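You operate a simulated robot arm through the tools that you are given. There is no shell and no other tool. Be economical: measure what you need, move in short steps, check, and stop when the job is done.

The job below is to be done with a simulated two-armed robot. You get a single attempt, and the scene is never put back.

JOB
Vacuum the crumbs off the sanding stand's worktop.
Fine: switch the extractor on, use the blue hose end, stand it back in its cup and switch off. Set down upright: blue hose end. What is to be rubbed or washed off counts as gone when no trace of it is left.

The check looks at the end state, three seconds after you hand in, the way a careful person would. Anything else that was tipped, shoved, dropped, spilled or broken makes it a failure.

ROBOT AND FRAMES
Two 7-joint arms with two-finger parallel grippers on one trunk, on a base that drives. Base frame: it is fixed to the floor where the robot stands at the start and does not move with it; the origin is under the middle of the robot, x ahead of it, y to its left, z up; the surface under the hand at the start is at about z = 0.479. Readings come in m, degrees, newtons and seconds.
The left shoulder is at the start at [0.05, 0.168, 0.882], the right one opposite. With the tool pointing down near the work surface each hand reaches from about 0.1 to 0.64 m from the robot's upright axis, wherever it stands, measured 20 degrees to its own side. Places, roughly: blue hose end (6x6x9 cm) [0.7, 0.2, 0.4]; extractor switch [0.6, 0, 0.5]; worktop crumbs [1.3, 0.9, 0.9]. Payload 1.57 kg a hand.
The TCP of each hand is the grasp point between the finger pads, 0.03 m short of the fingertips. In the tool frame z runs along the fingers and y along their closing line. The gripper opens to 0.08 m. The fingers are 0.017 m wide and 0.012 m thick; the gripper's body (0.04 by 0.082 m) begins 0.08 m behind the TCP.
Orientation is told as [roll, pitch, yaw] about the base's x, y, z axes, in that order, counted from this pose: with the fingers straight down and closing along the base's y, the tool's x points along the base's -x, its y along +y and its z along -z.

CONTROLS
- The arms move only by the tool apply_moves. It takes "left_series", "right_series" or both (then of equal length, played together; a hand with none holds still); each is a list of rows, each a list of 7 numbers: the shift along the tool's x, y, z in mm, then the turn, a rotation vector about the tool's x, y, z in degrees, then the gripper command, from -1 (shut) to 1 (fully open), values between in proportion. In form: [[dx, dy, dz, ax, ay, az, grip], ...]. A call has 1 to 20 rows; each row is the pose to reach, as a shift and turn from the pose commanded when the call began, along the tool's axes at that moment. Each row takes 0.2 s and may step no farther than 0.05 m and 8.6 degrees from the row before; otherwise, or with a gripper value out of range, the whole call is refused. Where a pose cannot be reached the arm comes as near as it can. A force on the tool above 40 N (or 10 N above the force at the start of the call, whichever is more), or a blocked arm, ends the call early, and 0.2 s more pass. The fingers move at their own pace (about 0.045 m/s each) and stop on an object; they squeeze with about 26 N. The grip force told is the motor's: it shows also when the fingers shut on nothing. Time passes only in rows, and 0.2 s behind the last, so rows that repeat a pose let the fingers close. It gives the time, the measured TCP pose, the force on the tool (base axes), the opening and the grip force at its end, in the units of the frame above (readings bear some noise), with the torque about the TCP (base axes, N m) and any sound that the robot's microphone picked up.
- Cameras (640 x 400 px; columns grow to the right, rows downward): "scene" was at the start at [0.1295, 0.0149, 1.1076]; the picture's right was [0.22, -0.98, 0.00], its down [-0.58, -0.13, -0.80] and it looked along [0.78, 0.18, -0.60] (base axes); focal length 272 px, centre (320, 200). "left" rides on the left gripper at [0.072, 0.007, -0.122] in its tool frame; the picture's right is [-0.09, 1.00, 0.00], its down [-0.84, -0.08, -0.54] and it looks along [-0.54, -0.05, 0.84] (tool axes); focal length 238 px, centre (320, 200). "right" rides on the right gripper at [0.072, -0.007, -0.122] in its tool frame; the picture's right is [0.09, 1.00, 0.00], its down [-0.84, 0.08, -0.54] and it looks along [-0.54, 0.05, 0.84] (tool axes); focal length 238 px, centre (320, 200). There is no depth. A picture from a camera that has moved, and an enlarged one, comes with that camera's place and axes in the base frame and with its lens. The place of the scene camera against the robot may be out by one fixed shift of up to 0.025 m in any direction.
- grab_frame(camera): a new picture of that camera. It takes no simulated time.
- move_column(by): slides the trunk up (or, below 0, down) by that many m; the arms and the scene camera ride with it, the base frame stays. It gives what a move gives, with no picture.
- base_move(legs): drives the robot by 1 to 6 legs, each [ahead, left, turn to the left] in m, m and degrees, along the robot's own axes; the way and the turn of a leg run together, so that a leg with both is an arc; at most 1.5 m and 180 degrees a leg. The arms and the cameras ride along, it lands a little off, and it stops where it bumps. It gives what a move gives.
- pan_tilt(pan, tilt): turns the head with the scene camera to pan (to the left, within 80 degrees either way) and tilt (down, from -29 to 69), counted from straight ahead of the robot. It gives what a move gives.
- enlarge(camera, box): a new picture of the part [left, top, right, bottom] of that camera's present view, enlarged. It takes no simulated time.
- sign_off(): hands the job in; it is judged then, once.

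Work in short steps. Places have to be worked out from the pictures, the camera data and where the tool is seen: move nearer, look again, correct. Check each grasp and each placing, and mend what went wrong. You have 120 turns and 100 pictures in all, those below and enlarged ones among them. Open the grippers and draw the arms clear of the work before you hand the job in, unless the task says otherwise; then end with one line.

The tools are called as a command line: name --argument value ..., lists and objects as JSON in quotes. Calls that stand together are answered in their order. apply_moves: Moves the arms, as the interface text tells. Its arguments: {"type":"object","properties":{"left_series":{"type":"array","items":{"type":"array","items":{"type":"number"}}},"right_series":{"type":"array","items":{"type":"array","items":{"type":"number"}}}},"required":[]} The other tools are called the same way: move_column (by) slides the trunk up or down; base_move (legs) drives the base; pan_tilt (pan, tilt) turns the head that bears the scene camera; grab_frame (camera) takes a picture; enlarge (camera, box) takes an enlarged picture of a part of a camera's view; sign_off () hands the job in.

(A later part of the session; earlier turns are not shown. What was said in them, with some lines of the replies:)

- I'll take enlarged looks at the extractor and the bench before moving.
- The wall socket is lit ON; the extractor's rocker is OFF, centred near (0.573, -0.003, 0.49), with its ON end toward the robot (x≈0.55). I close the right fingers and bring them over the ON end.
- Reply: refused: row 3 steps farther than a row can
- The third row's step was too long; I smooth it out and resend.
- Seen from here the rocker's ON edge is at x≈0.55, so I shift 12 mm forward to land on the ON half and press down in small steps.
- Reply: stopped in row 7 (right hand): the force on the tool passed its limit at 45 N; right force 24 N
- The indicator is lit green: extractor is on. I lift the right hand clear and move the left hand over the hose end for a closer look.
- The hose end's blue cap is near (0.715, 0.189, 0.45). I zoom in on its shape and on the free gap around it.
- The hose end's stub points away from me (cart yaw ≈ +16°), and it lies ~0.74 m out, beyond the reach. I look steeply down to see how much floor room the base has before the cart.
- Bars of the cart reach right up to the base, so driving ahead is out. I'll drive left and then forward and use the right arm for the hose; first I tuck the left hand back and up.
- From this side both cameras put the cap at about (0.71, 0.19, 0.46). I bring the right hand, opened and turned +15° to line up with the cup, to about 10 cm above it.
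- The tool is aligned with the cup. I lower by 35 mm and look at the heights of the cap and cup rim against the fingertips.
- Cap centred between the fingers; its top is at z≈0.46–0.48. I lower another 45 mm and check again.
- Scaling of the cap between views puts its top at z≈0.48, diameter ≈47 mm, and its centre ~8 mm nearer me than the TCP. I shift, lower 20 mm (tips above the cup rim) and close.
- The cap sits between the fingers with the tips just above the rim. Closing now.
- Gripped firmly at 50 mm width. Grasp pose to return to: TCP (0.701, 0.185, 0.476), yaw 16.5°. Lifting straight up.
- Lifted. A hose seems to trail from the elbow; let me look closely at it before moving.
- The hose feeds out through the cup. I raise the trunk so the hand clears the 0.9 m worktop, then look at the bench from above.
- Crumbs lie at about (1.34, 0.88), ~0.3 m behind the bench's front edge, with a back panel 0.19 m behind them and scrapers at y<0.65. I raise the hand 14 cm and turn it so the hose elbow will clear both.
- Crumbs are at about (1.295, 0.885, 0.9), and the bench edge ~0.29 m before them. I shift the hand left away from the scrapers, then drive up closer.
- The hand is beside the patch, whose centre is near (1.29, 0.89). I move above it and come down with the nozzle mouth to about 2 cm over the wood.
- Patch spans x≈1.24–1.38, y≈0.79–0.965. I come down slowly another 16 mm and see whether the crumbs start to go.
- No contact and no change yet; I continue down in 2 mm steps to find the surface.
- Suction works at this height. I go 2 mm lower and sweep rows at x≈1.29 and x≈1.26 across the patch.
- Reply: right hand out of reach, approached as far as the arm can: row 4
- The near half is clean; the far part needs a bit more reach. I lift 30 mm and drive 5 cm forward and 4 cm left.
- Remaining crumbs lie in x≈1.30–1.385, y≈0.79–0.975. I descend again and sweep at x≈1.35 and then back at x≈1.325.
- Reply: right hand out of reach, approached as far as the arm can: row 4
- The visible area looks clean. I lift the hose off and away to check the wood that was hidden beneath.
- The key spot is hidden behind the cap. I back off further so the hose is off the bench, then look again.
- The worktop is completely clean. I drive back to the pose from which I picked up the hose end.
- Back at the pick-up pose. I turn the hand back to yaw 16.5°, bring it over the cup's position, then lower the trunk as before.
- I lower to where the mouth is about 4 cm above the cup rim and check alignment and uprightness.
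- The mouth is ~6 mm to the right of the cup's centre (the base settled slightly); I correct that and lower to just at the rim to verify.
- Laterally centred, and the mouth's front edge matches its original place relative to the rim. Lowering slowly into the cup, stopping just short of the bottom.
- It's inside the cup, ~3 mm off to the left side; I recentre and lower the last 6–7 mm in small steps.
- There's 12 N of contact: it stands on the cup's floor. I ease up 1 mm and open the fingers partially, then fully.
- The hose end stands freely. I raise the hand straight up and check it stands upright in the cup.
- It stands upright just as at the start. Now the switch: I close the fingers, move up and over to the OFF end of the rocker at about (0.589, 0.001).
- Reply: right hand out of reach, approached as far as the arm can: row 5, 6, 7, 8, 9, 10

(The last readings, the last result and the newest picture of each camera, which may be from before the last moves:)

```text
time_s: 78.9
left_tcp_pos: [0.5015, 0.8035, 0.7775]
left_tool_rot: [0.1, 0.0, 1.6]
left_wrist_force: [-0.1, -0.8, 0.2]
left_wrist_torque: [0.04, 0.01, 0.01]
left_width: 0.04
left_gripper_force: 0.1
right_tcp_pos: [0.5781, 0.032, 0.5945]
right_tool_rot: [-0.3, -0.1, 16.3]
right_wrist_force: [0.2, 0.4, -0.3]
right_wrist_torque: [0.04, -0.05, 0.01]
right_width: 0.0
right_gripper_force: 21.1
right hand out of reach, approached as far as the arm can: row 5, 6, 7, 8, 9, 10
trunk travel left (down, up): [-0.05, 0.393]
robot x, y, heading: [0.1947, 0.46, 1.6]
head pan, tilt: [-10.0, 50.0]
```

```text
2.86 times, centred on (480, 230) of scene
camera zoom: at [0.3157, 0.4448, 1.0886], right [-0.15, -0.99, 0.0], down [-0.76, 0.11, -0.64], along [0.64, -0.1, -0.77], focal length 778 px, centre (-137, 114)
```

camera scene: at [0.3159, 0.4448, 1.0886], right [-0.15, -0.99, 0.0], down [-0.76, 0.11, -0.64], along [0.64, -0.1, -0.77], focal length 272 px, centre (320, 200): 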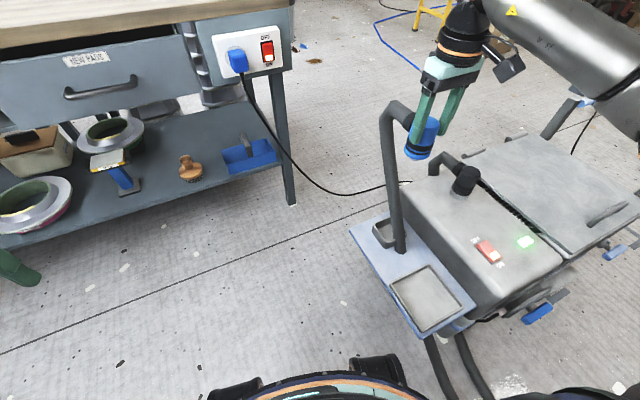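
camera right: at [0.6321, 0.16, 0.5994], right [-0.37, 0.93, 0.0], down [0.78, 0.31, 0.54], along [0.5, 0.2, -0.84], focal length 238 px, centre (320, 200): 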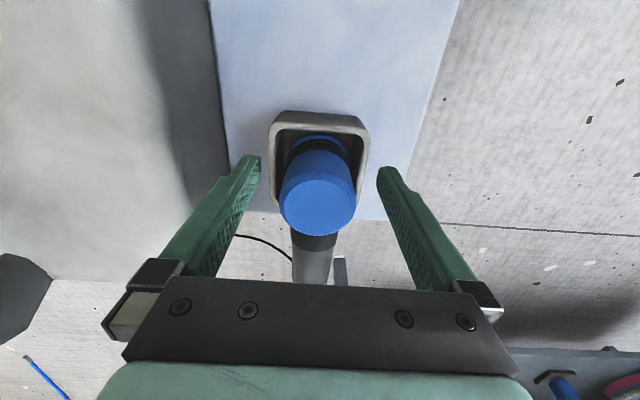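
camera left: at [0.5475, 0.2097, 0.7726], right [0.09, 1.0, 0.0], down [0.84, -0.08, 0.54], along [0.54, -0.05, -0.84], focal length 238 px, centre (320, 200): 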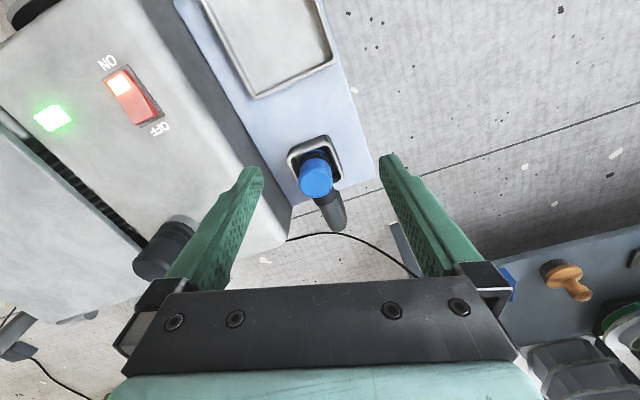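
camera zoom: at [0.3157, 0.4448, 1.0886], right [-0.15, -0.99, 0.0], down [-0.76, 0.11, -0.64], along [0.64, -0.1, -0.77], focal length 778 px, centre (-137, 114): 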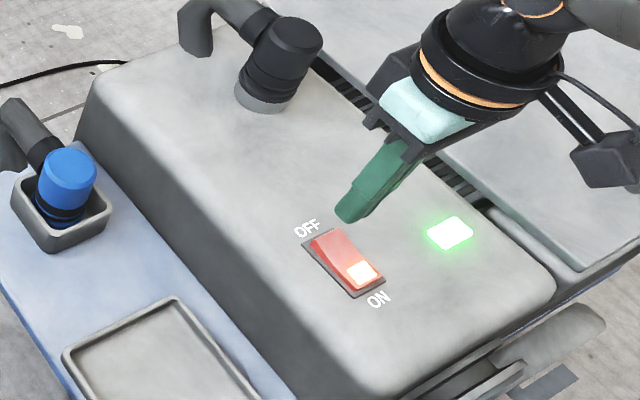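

The arm can't get there from this stance (too far round to the side). I lift the hand and turn the base 25° to the right in place.

apply_moves --right_series '[[0, 0, -45, 0, 0, 0, -1], [0, 0, -90, 0, 0, 0, -1], [0, 0, -130, 0, 0, 0, -1]]'

base_move --legs '[[0, 0, -25]]'

grab_frame --camera "scene"

```text
time_s: 79.7
left_tcp_pos: [0.5013, 0.8031, 0.7765]
left_tool_rot: [0.1, -0.1, 1.4]
left_wrist_force: [0.5, -0.4, 0.4]
left_wrist_torque: [0.0, 0.01, 0.01]
left_width: 0.0398
left_gripper_force: 0.1
right_tcp_pos: [0.5702, 0.0326, 0.7169]
right_tool_rot: [0.0, 1.8, 16.4]
right_wrist_force: [2.0, -0.7, 9.3]
right_wrist_torque: [0.04, 0.14, -0.01]
right_width: 0.0
right_gripper_force: 21.3
right hand out of reach, approached as far as the arm can: row 2
trunk travel left (down, up): [-0.05, 0.393]
robot x, y, heading: [0.195, 0.459, 1.5]
head pan, tilt: [-10.0, 50.0]
```

```text
time_s: 81.4
left_tcp_pos: [0.6198, 0.6361, 0.7771]
left_tool_rot: [0.1, 0.0, -24.1]
left_wrist_force: [-0.3, -0.5, 0.0]
left_wrist_torque: [-0.02, -0.02, 0.0]
left_width: 0.0402
left_gripper_force: 0.1
right_tcp_pos: [0.3519, -0.0882, 0.7255]
right_tool_rot: [-0.2, 0.0, -9.5]
right_wrist_force: [-0.3, 0.4, -0.2]
right_wrist_torque: [0.02, -0.02, -0.02]
right_width: 0.0003
right_gripper_force: 21.1
trunk travel left (down, up): [-0.05, 0.393]
robot x, y, heading: [0.1927, 0.4597, -24.4]
head pan, tilt: [-10.0, 50.0]
```

```text
34 pictures are left
camera scene: at [0.2999, 0.3955, 1.0885], right [-0.56, -0.83, 0.0], down [-0.63, 0.43, -0.64], along [0.53, -0.36, -0.77], focal length 272 px, centre (320, 200)
```

scene: 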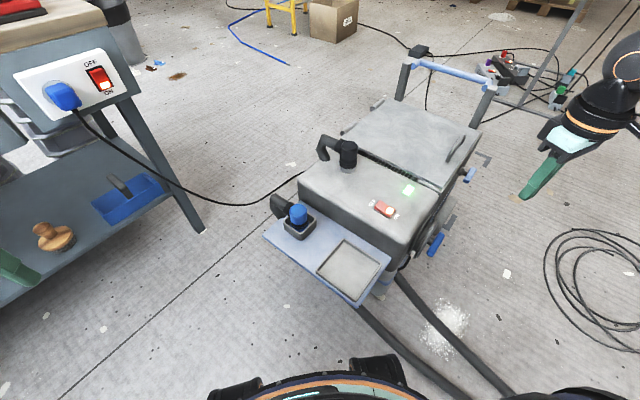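

The turn worked. Now I bring the closed fingers over the OFF end and pause above it.

apply_moves --right_series '[[-37, 21, 0, 0, 0, 0, -1], [-73, 42, 0, 0, 0, 0, -1], [-110, 63, 0, 0, 0, 0, -1], [-146, 85, 0, 0, 0, 0, -1], [-183, 106, 0, 0, 0, 0, -1], [-219, 127, 0, 0, 0, 0, -1], [-219, 127, 45, 0, 0, 0, -1], [-219, 127, 90, 0, 0, 0, -1], [-219, 127, 130, 0, 0, 0, -1], [-219, 127, 145, 0, 0, 0, -1], [-219, 127, 145, 0, 0, 0, -1]]'

enlarge --camera "right" --box '[220, 40, 420, 240]'

enlarge --camera "scene" --box '[320, 150, 440, 260]'

```text
time_s: 83.8
left_tcp_pos: [0.6194, 0.6355, 0.7769]
left_tool_rot: [0.2, 0.0, -24.2]
left_wrist_force: [-0.1, -0.4, 0.6]
left_wrist_torque: [0.03, -0.04, -0.01]
left_width: 0.04
left_gripper_force: 0.1
right_tcp_pos: [0.5898, 0.0026, 0.5781]
right_tool_rot: [-0.2, 0.1, -9.4]
right_wrist_force: [0.0, 0.2, -0.4]
right_wrist_torque: [0.0, 0.05, -0.02]
right_width: 0.0001
right_gripper_force: 21.0
trunk travel left (down, up): [-0.05, 0.393]
robot x, y, heading: [0.1976, 0.4593, -24.1]
head pan, tilt: [-10.0, 50.0]
```

```text
2.00 times, centred on (320, 140) of right
camera zoom: at [0.5184, 0.0081, 0.7001], right [0.07, 1.0, 0.0], down [0.84, -0.06, 0.54], along [0.54, -0.04, -0.84], focal length 477 px, centre (320, 320)
```

zoom: 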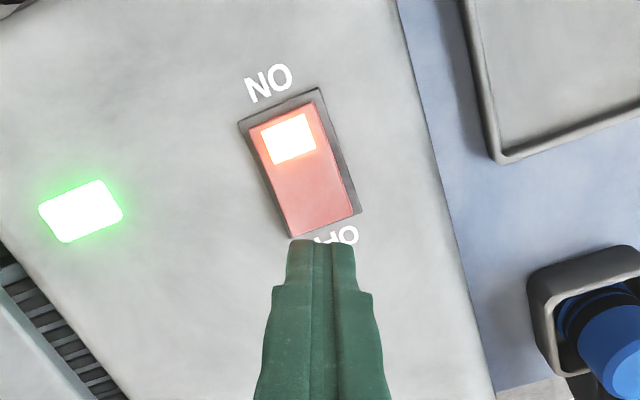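

```text
3.64 times, centred on (380, 205) of scene
camera zoom: at [0.2999, 0.3955, 1.0885], right [-0.56, -0.83, 0.0], down [-0.63, 0.43, -0.64], along [0.53, -0.36, -0.77], focal length 990 px, centre (102, 182)
```

zoom: 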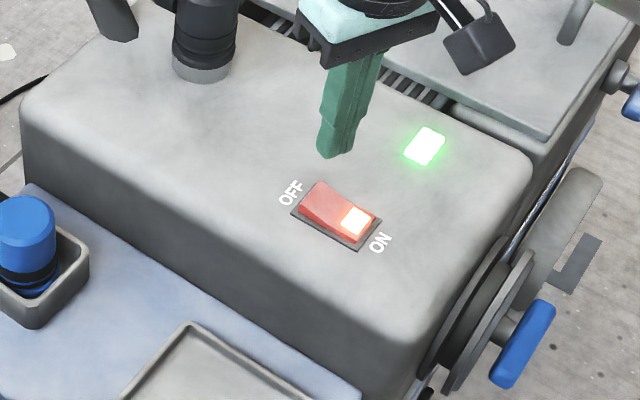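

The fingers are aligned over the OFF end (≈(0.590, 0.002)). Pressing down in small steps until it switches.

apply_moves --right_series '[[1, 0, 20, 0, 0, 0, -1], [1, 0, 36, 0, 0, 0, -1], [1, 0, 44, 0, 0, 0, -1], [1, 0, 51, 0, 0, 0, -1], [1, 0, 57, 0, 0, 0, -1], [1, 0, 63, 0, 0, 0, -1], [1, 0, 69, 0, 0, 0, -1]]'

grab_frame --camera "right"

```text
time_s: 85.5
left_tcp_pos: [0.6187, 0.6369, 0.7766]
left_tool_rot: [0.0, 0.0, -24.3]
left_wrist_force: [-0.1, 0.1, 0.1]
left_wrist_torque: [-0.04, -0.01, -0.01]
left_width: 0.0398
left_gripper_force: 0.0
right_tcp_pos: [0.588, 0.0002, 0.5197]
right_tool_rot: [0.0, -0.3, -9.5]
right_wrist_force: [-11.8, 5.0, 19.6]
right_wrist_torque: [-0.04, 0.5, -0.13]
right_width: 0.0
right_gripper_force: 21.8
trunk travel left (down, up): [-0.05, 0.393]
robot x, y, heading: [0.1936, 0.4653, -24.2]
head pan, tilt: [-10.0, 50.0]
stopped in row 7 (right hand): the force on the tool passed its limit at 45 N (the readings are from after the stop); the commanded pose is now the measured one
```

```text
31 pictures are left
camera right: at [0.5175, 0.0066, 0.6418], right [0.07, 1.0, 0.0], down [0.84, -0.06, 0.55], along [0.54, -0.04, -0.84], focal length 238 px, centre (320, 200)
```

right: 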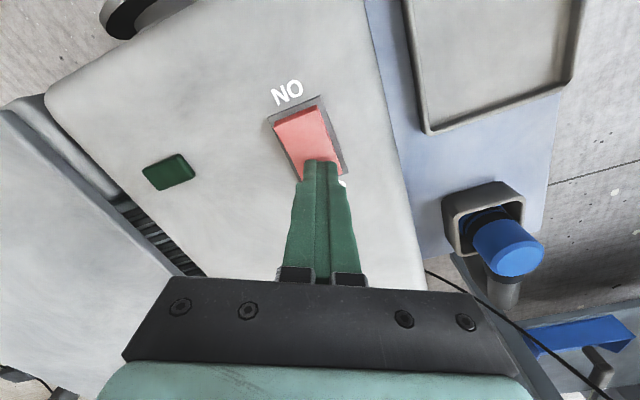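

The extractor is off (light out). I lift the hand clear, draw it back with the fingers open, and take a last look at everything.

apply_moves --right_series '[[0, 0, -40, 0, 0, 0, -1], [0, 0, -85, 0, 0, 0, -1], [0, 0, -130, 0, 0, 0, -1], [0, 0, -175, 0, 0, 0, -1], [37, -21, -215, 0, 0, 0, 0], [73, -42, -230, 0, 0, 0, 1], [110, -63, -230, 0, 0, 0, 1], [146, -85, -230, 0, 0, 0, 1], [183, -106, -230, 0, 0, 0, 1]]' --left_series '[[0, 0, 0, 0, 0, 0, 1], [0, 0, 0, 0, 0, 0, 1], [0, 0, 0, 0, 0, 0, 1], [0, 0, 0, 0, 0, 0, 1], [0, 0, 0, 0, 0, 0, 1], [0, 0, 0, 0, 0, 0, 1], [0, 0, 0, 0, 0, 0, 1], [0, 0, 0, 0, 0, 0, 1], [0, 0, 0, 0, 0, 0, 1]]'

enlarge --camera "scene" --box '[240, 120, 480, 310]'

pan_tilt --pan 45 --tilt 25

grab_frame --camera "scene"

```text
refused: row 5 steps farther than a row can; nothing moved
```

```text
2.11 times, centred on (360, 215) of scene
camera zoom: at [0.2981, 0.3969, 1.0889], right [-0.56, -0.83, 0.0], down [-0.63, 0.43, -0.64], along [0.53, -0.36, -0.76], focal length 573 px, centre (236, 168)
```

zoom: 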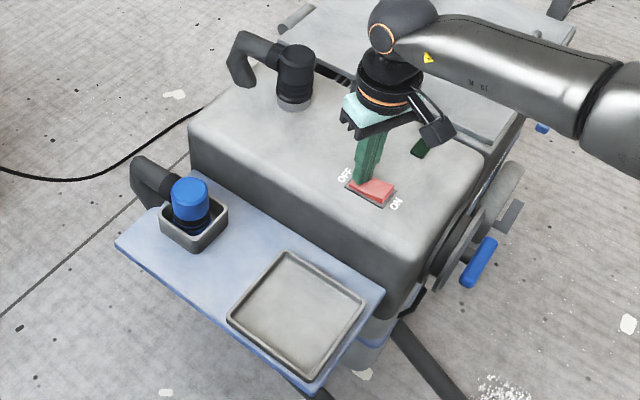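

```text
time_s: 86.7
left_tcp_pos: [0.6181, 0.6372, 0.7767]
left_tool_rot: [0.0, -0.1, -24.2]
left_wrist_force: [-0.6, -0.1, 0.3]
left_wrist_torque: [0.04, -0.03, -0.02]
left_width: 0.04
left_gripper_force: 0.0
right_tcp_pos: [0.5901, 0.0006, 0.5203]
right_tool_rot: [-0.2, -0.5, -9.3]
right_wrist_force: [-9.0, 4.7, 30.3]
right_wrist_torque: [-0.04, 0.55, -0.1]
right_width: 0.0001
right_gripper_force: 21.7
trunk travel left (down, up): [-0.05, 0.393]
robot x, y, heading: [0.1955, 0.4616, -24.2]
head pan, tilt: [45.0, 25.0]
```

```text
29 pictures are left
camera scene: at [0.3203, 0.4736, 1.1263], right [0.35, -0.94, 0.0], down [-0.39, -0.15, -0.91], along [0.85, 0.32, -0.42], focal length 272 px, centre (320, 200)
```

scene: 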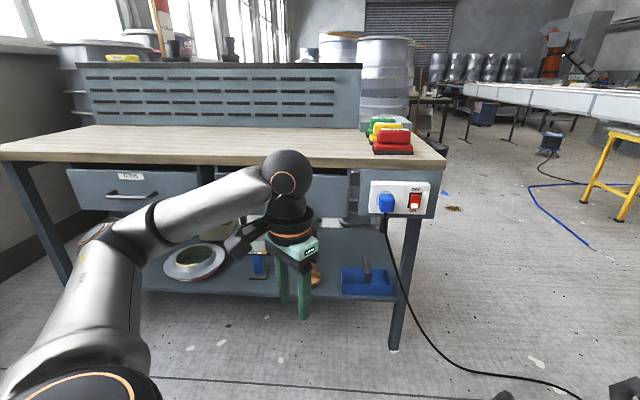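

A row was too long, so the hand is still on the switch; the bench is clean and undisturbed. I resend the retreat with shorter steps and check the extractor.

apply_moves --right_series '[[0, 0, -40, 0, 0, 0, -1], [0, 0, -85, 0, 0, 0, -1], [0, 0, -130, 0, 0, 0, -1], [0, 0, -175, 0, 0, 0, -1], [25, -15, -205, 0, 0, 0, 0], [60, -36, -220, 0, 0, 0, 1], [95, -57, -225, 0, 0, 0, 1], [130, -78, -225, 0, 0, 0, 1], [165, -99, -225, 0, 0, 0, 1]]' --left_series '[[0, 0, 0, 0, 0, 0, 1], [0, 0, 0, 0, 0, 0, 1], [0, 0, 0, 0, 0, 0, 1], [0, 0, 0, 0, 0, 0, 1], [0, 0, 0, 0, 0, 0, 1], [0, 0, 0, 0, 0, 0, 1], [0, 0, 0, 0, 0, 0, 1], [0, 0, 0, 0, 0, 0, 1], [0, 0, 0, 0, 0, 0, 1]]'

pan_tilt --pan -10 --tilt 50

enlarge --camera "scene" --box '[240, 120, 480, 310]'

```text
time_s: 88.7
left_tcp_pos: [0.62, 0.6361, 0.7765]
left_tool_rot: [0.0, 0.0, -24.2]
left_wrist_force: [0.5, 0.0, -0.8]
left_wrist_torque: [0.02, 0.03, 0.0]
left_width: 0.0798
left_gripper_force: 0.1
right_tcp_pos: [0.4063, -0.0685, 0.7416]
right_tool_rot: [-0.1, -0.2, -9.5]
right_wrist_force: [0.4, -0.7, 0.7]
right_wrist_torque: [-0.04, -0.02, 0.01]
right_width: 0.0801
right_gripper_force: 0.1
trunk travel left (down, up): [-0.05, 0.393]
robot x, y, heading: [0.1981, 0.4607, -24.2]
head pan, tilt: [45.0, 25.0]
```

```text
time_s: 89.9
left_tcp_pos: [0.6195, 0.6368, 0.7765]
left_tool_rot: [0.1, 0.0, -24.1]
left_wrist_force: [0.2, -0.9, -0.1]
left_wrist_torque: [0.03, 0.02, -0.01]
left_width: 0.08
left_gripper_force: 0.0
right_tcp_pos: [0.4063, -0.0689, 0.7425]
right_tool_rot: [0.0, -0.2, -9.4]
right_wrist_force: [0.4, 0.3, -0.3]
right_wrist_torque: [0.05, 0.02, -0.02]
right_width: 0.0799
right_gripper_force: 0.1
trunk travel left (down, up): [-0.05, 0.393]
robot x, y, heading: [0.1948, 0.4587, -24.2]
head pan, tilt: [-10.0, 50.0]
```

```text
2.11 times, centred on (360, 215) of scene
camera zoom: at [0.2997, 0.3956, 1.0886], right [-0.56, -0.83, 0.0], down [-0.63, 0.43, -0.64], along [0.53, -0.36, -0.77], focal length 573 px, centre (236, 168)
```

zoom: 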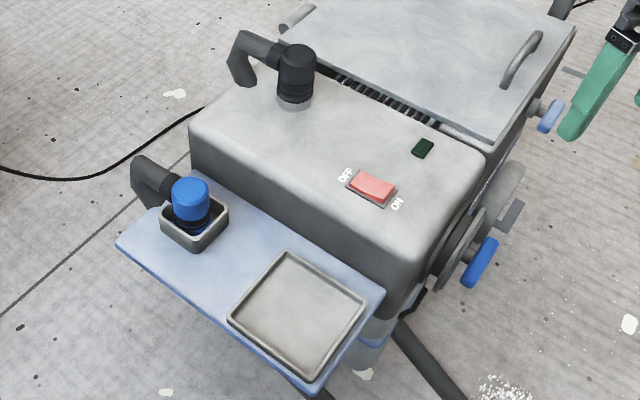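

The extractor is off, the hose end is upright in its cup, the worktop was clean in the enlarged view, and both hands are open and clear, so I hand in.

sign_off

```text
The job is handed in.
```

I vacuumed the crumbs off the worktop with the blue hose end, stood it upright back in its cup, and switched the extractor off; the last pictures show no crumbs left and nothing else disturbed.
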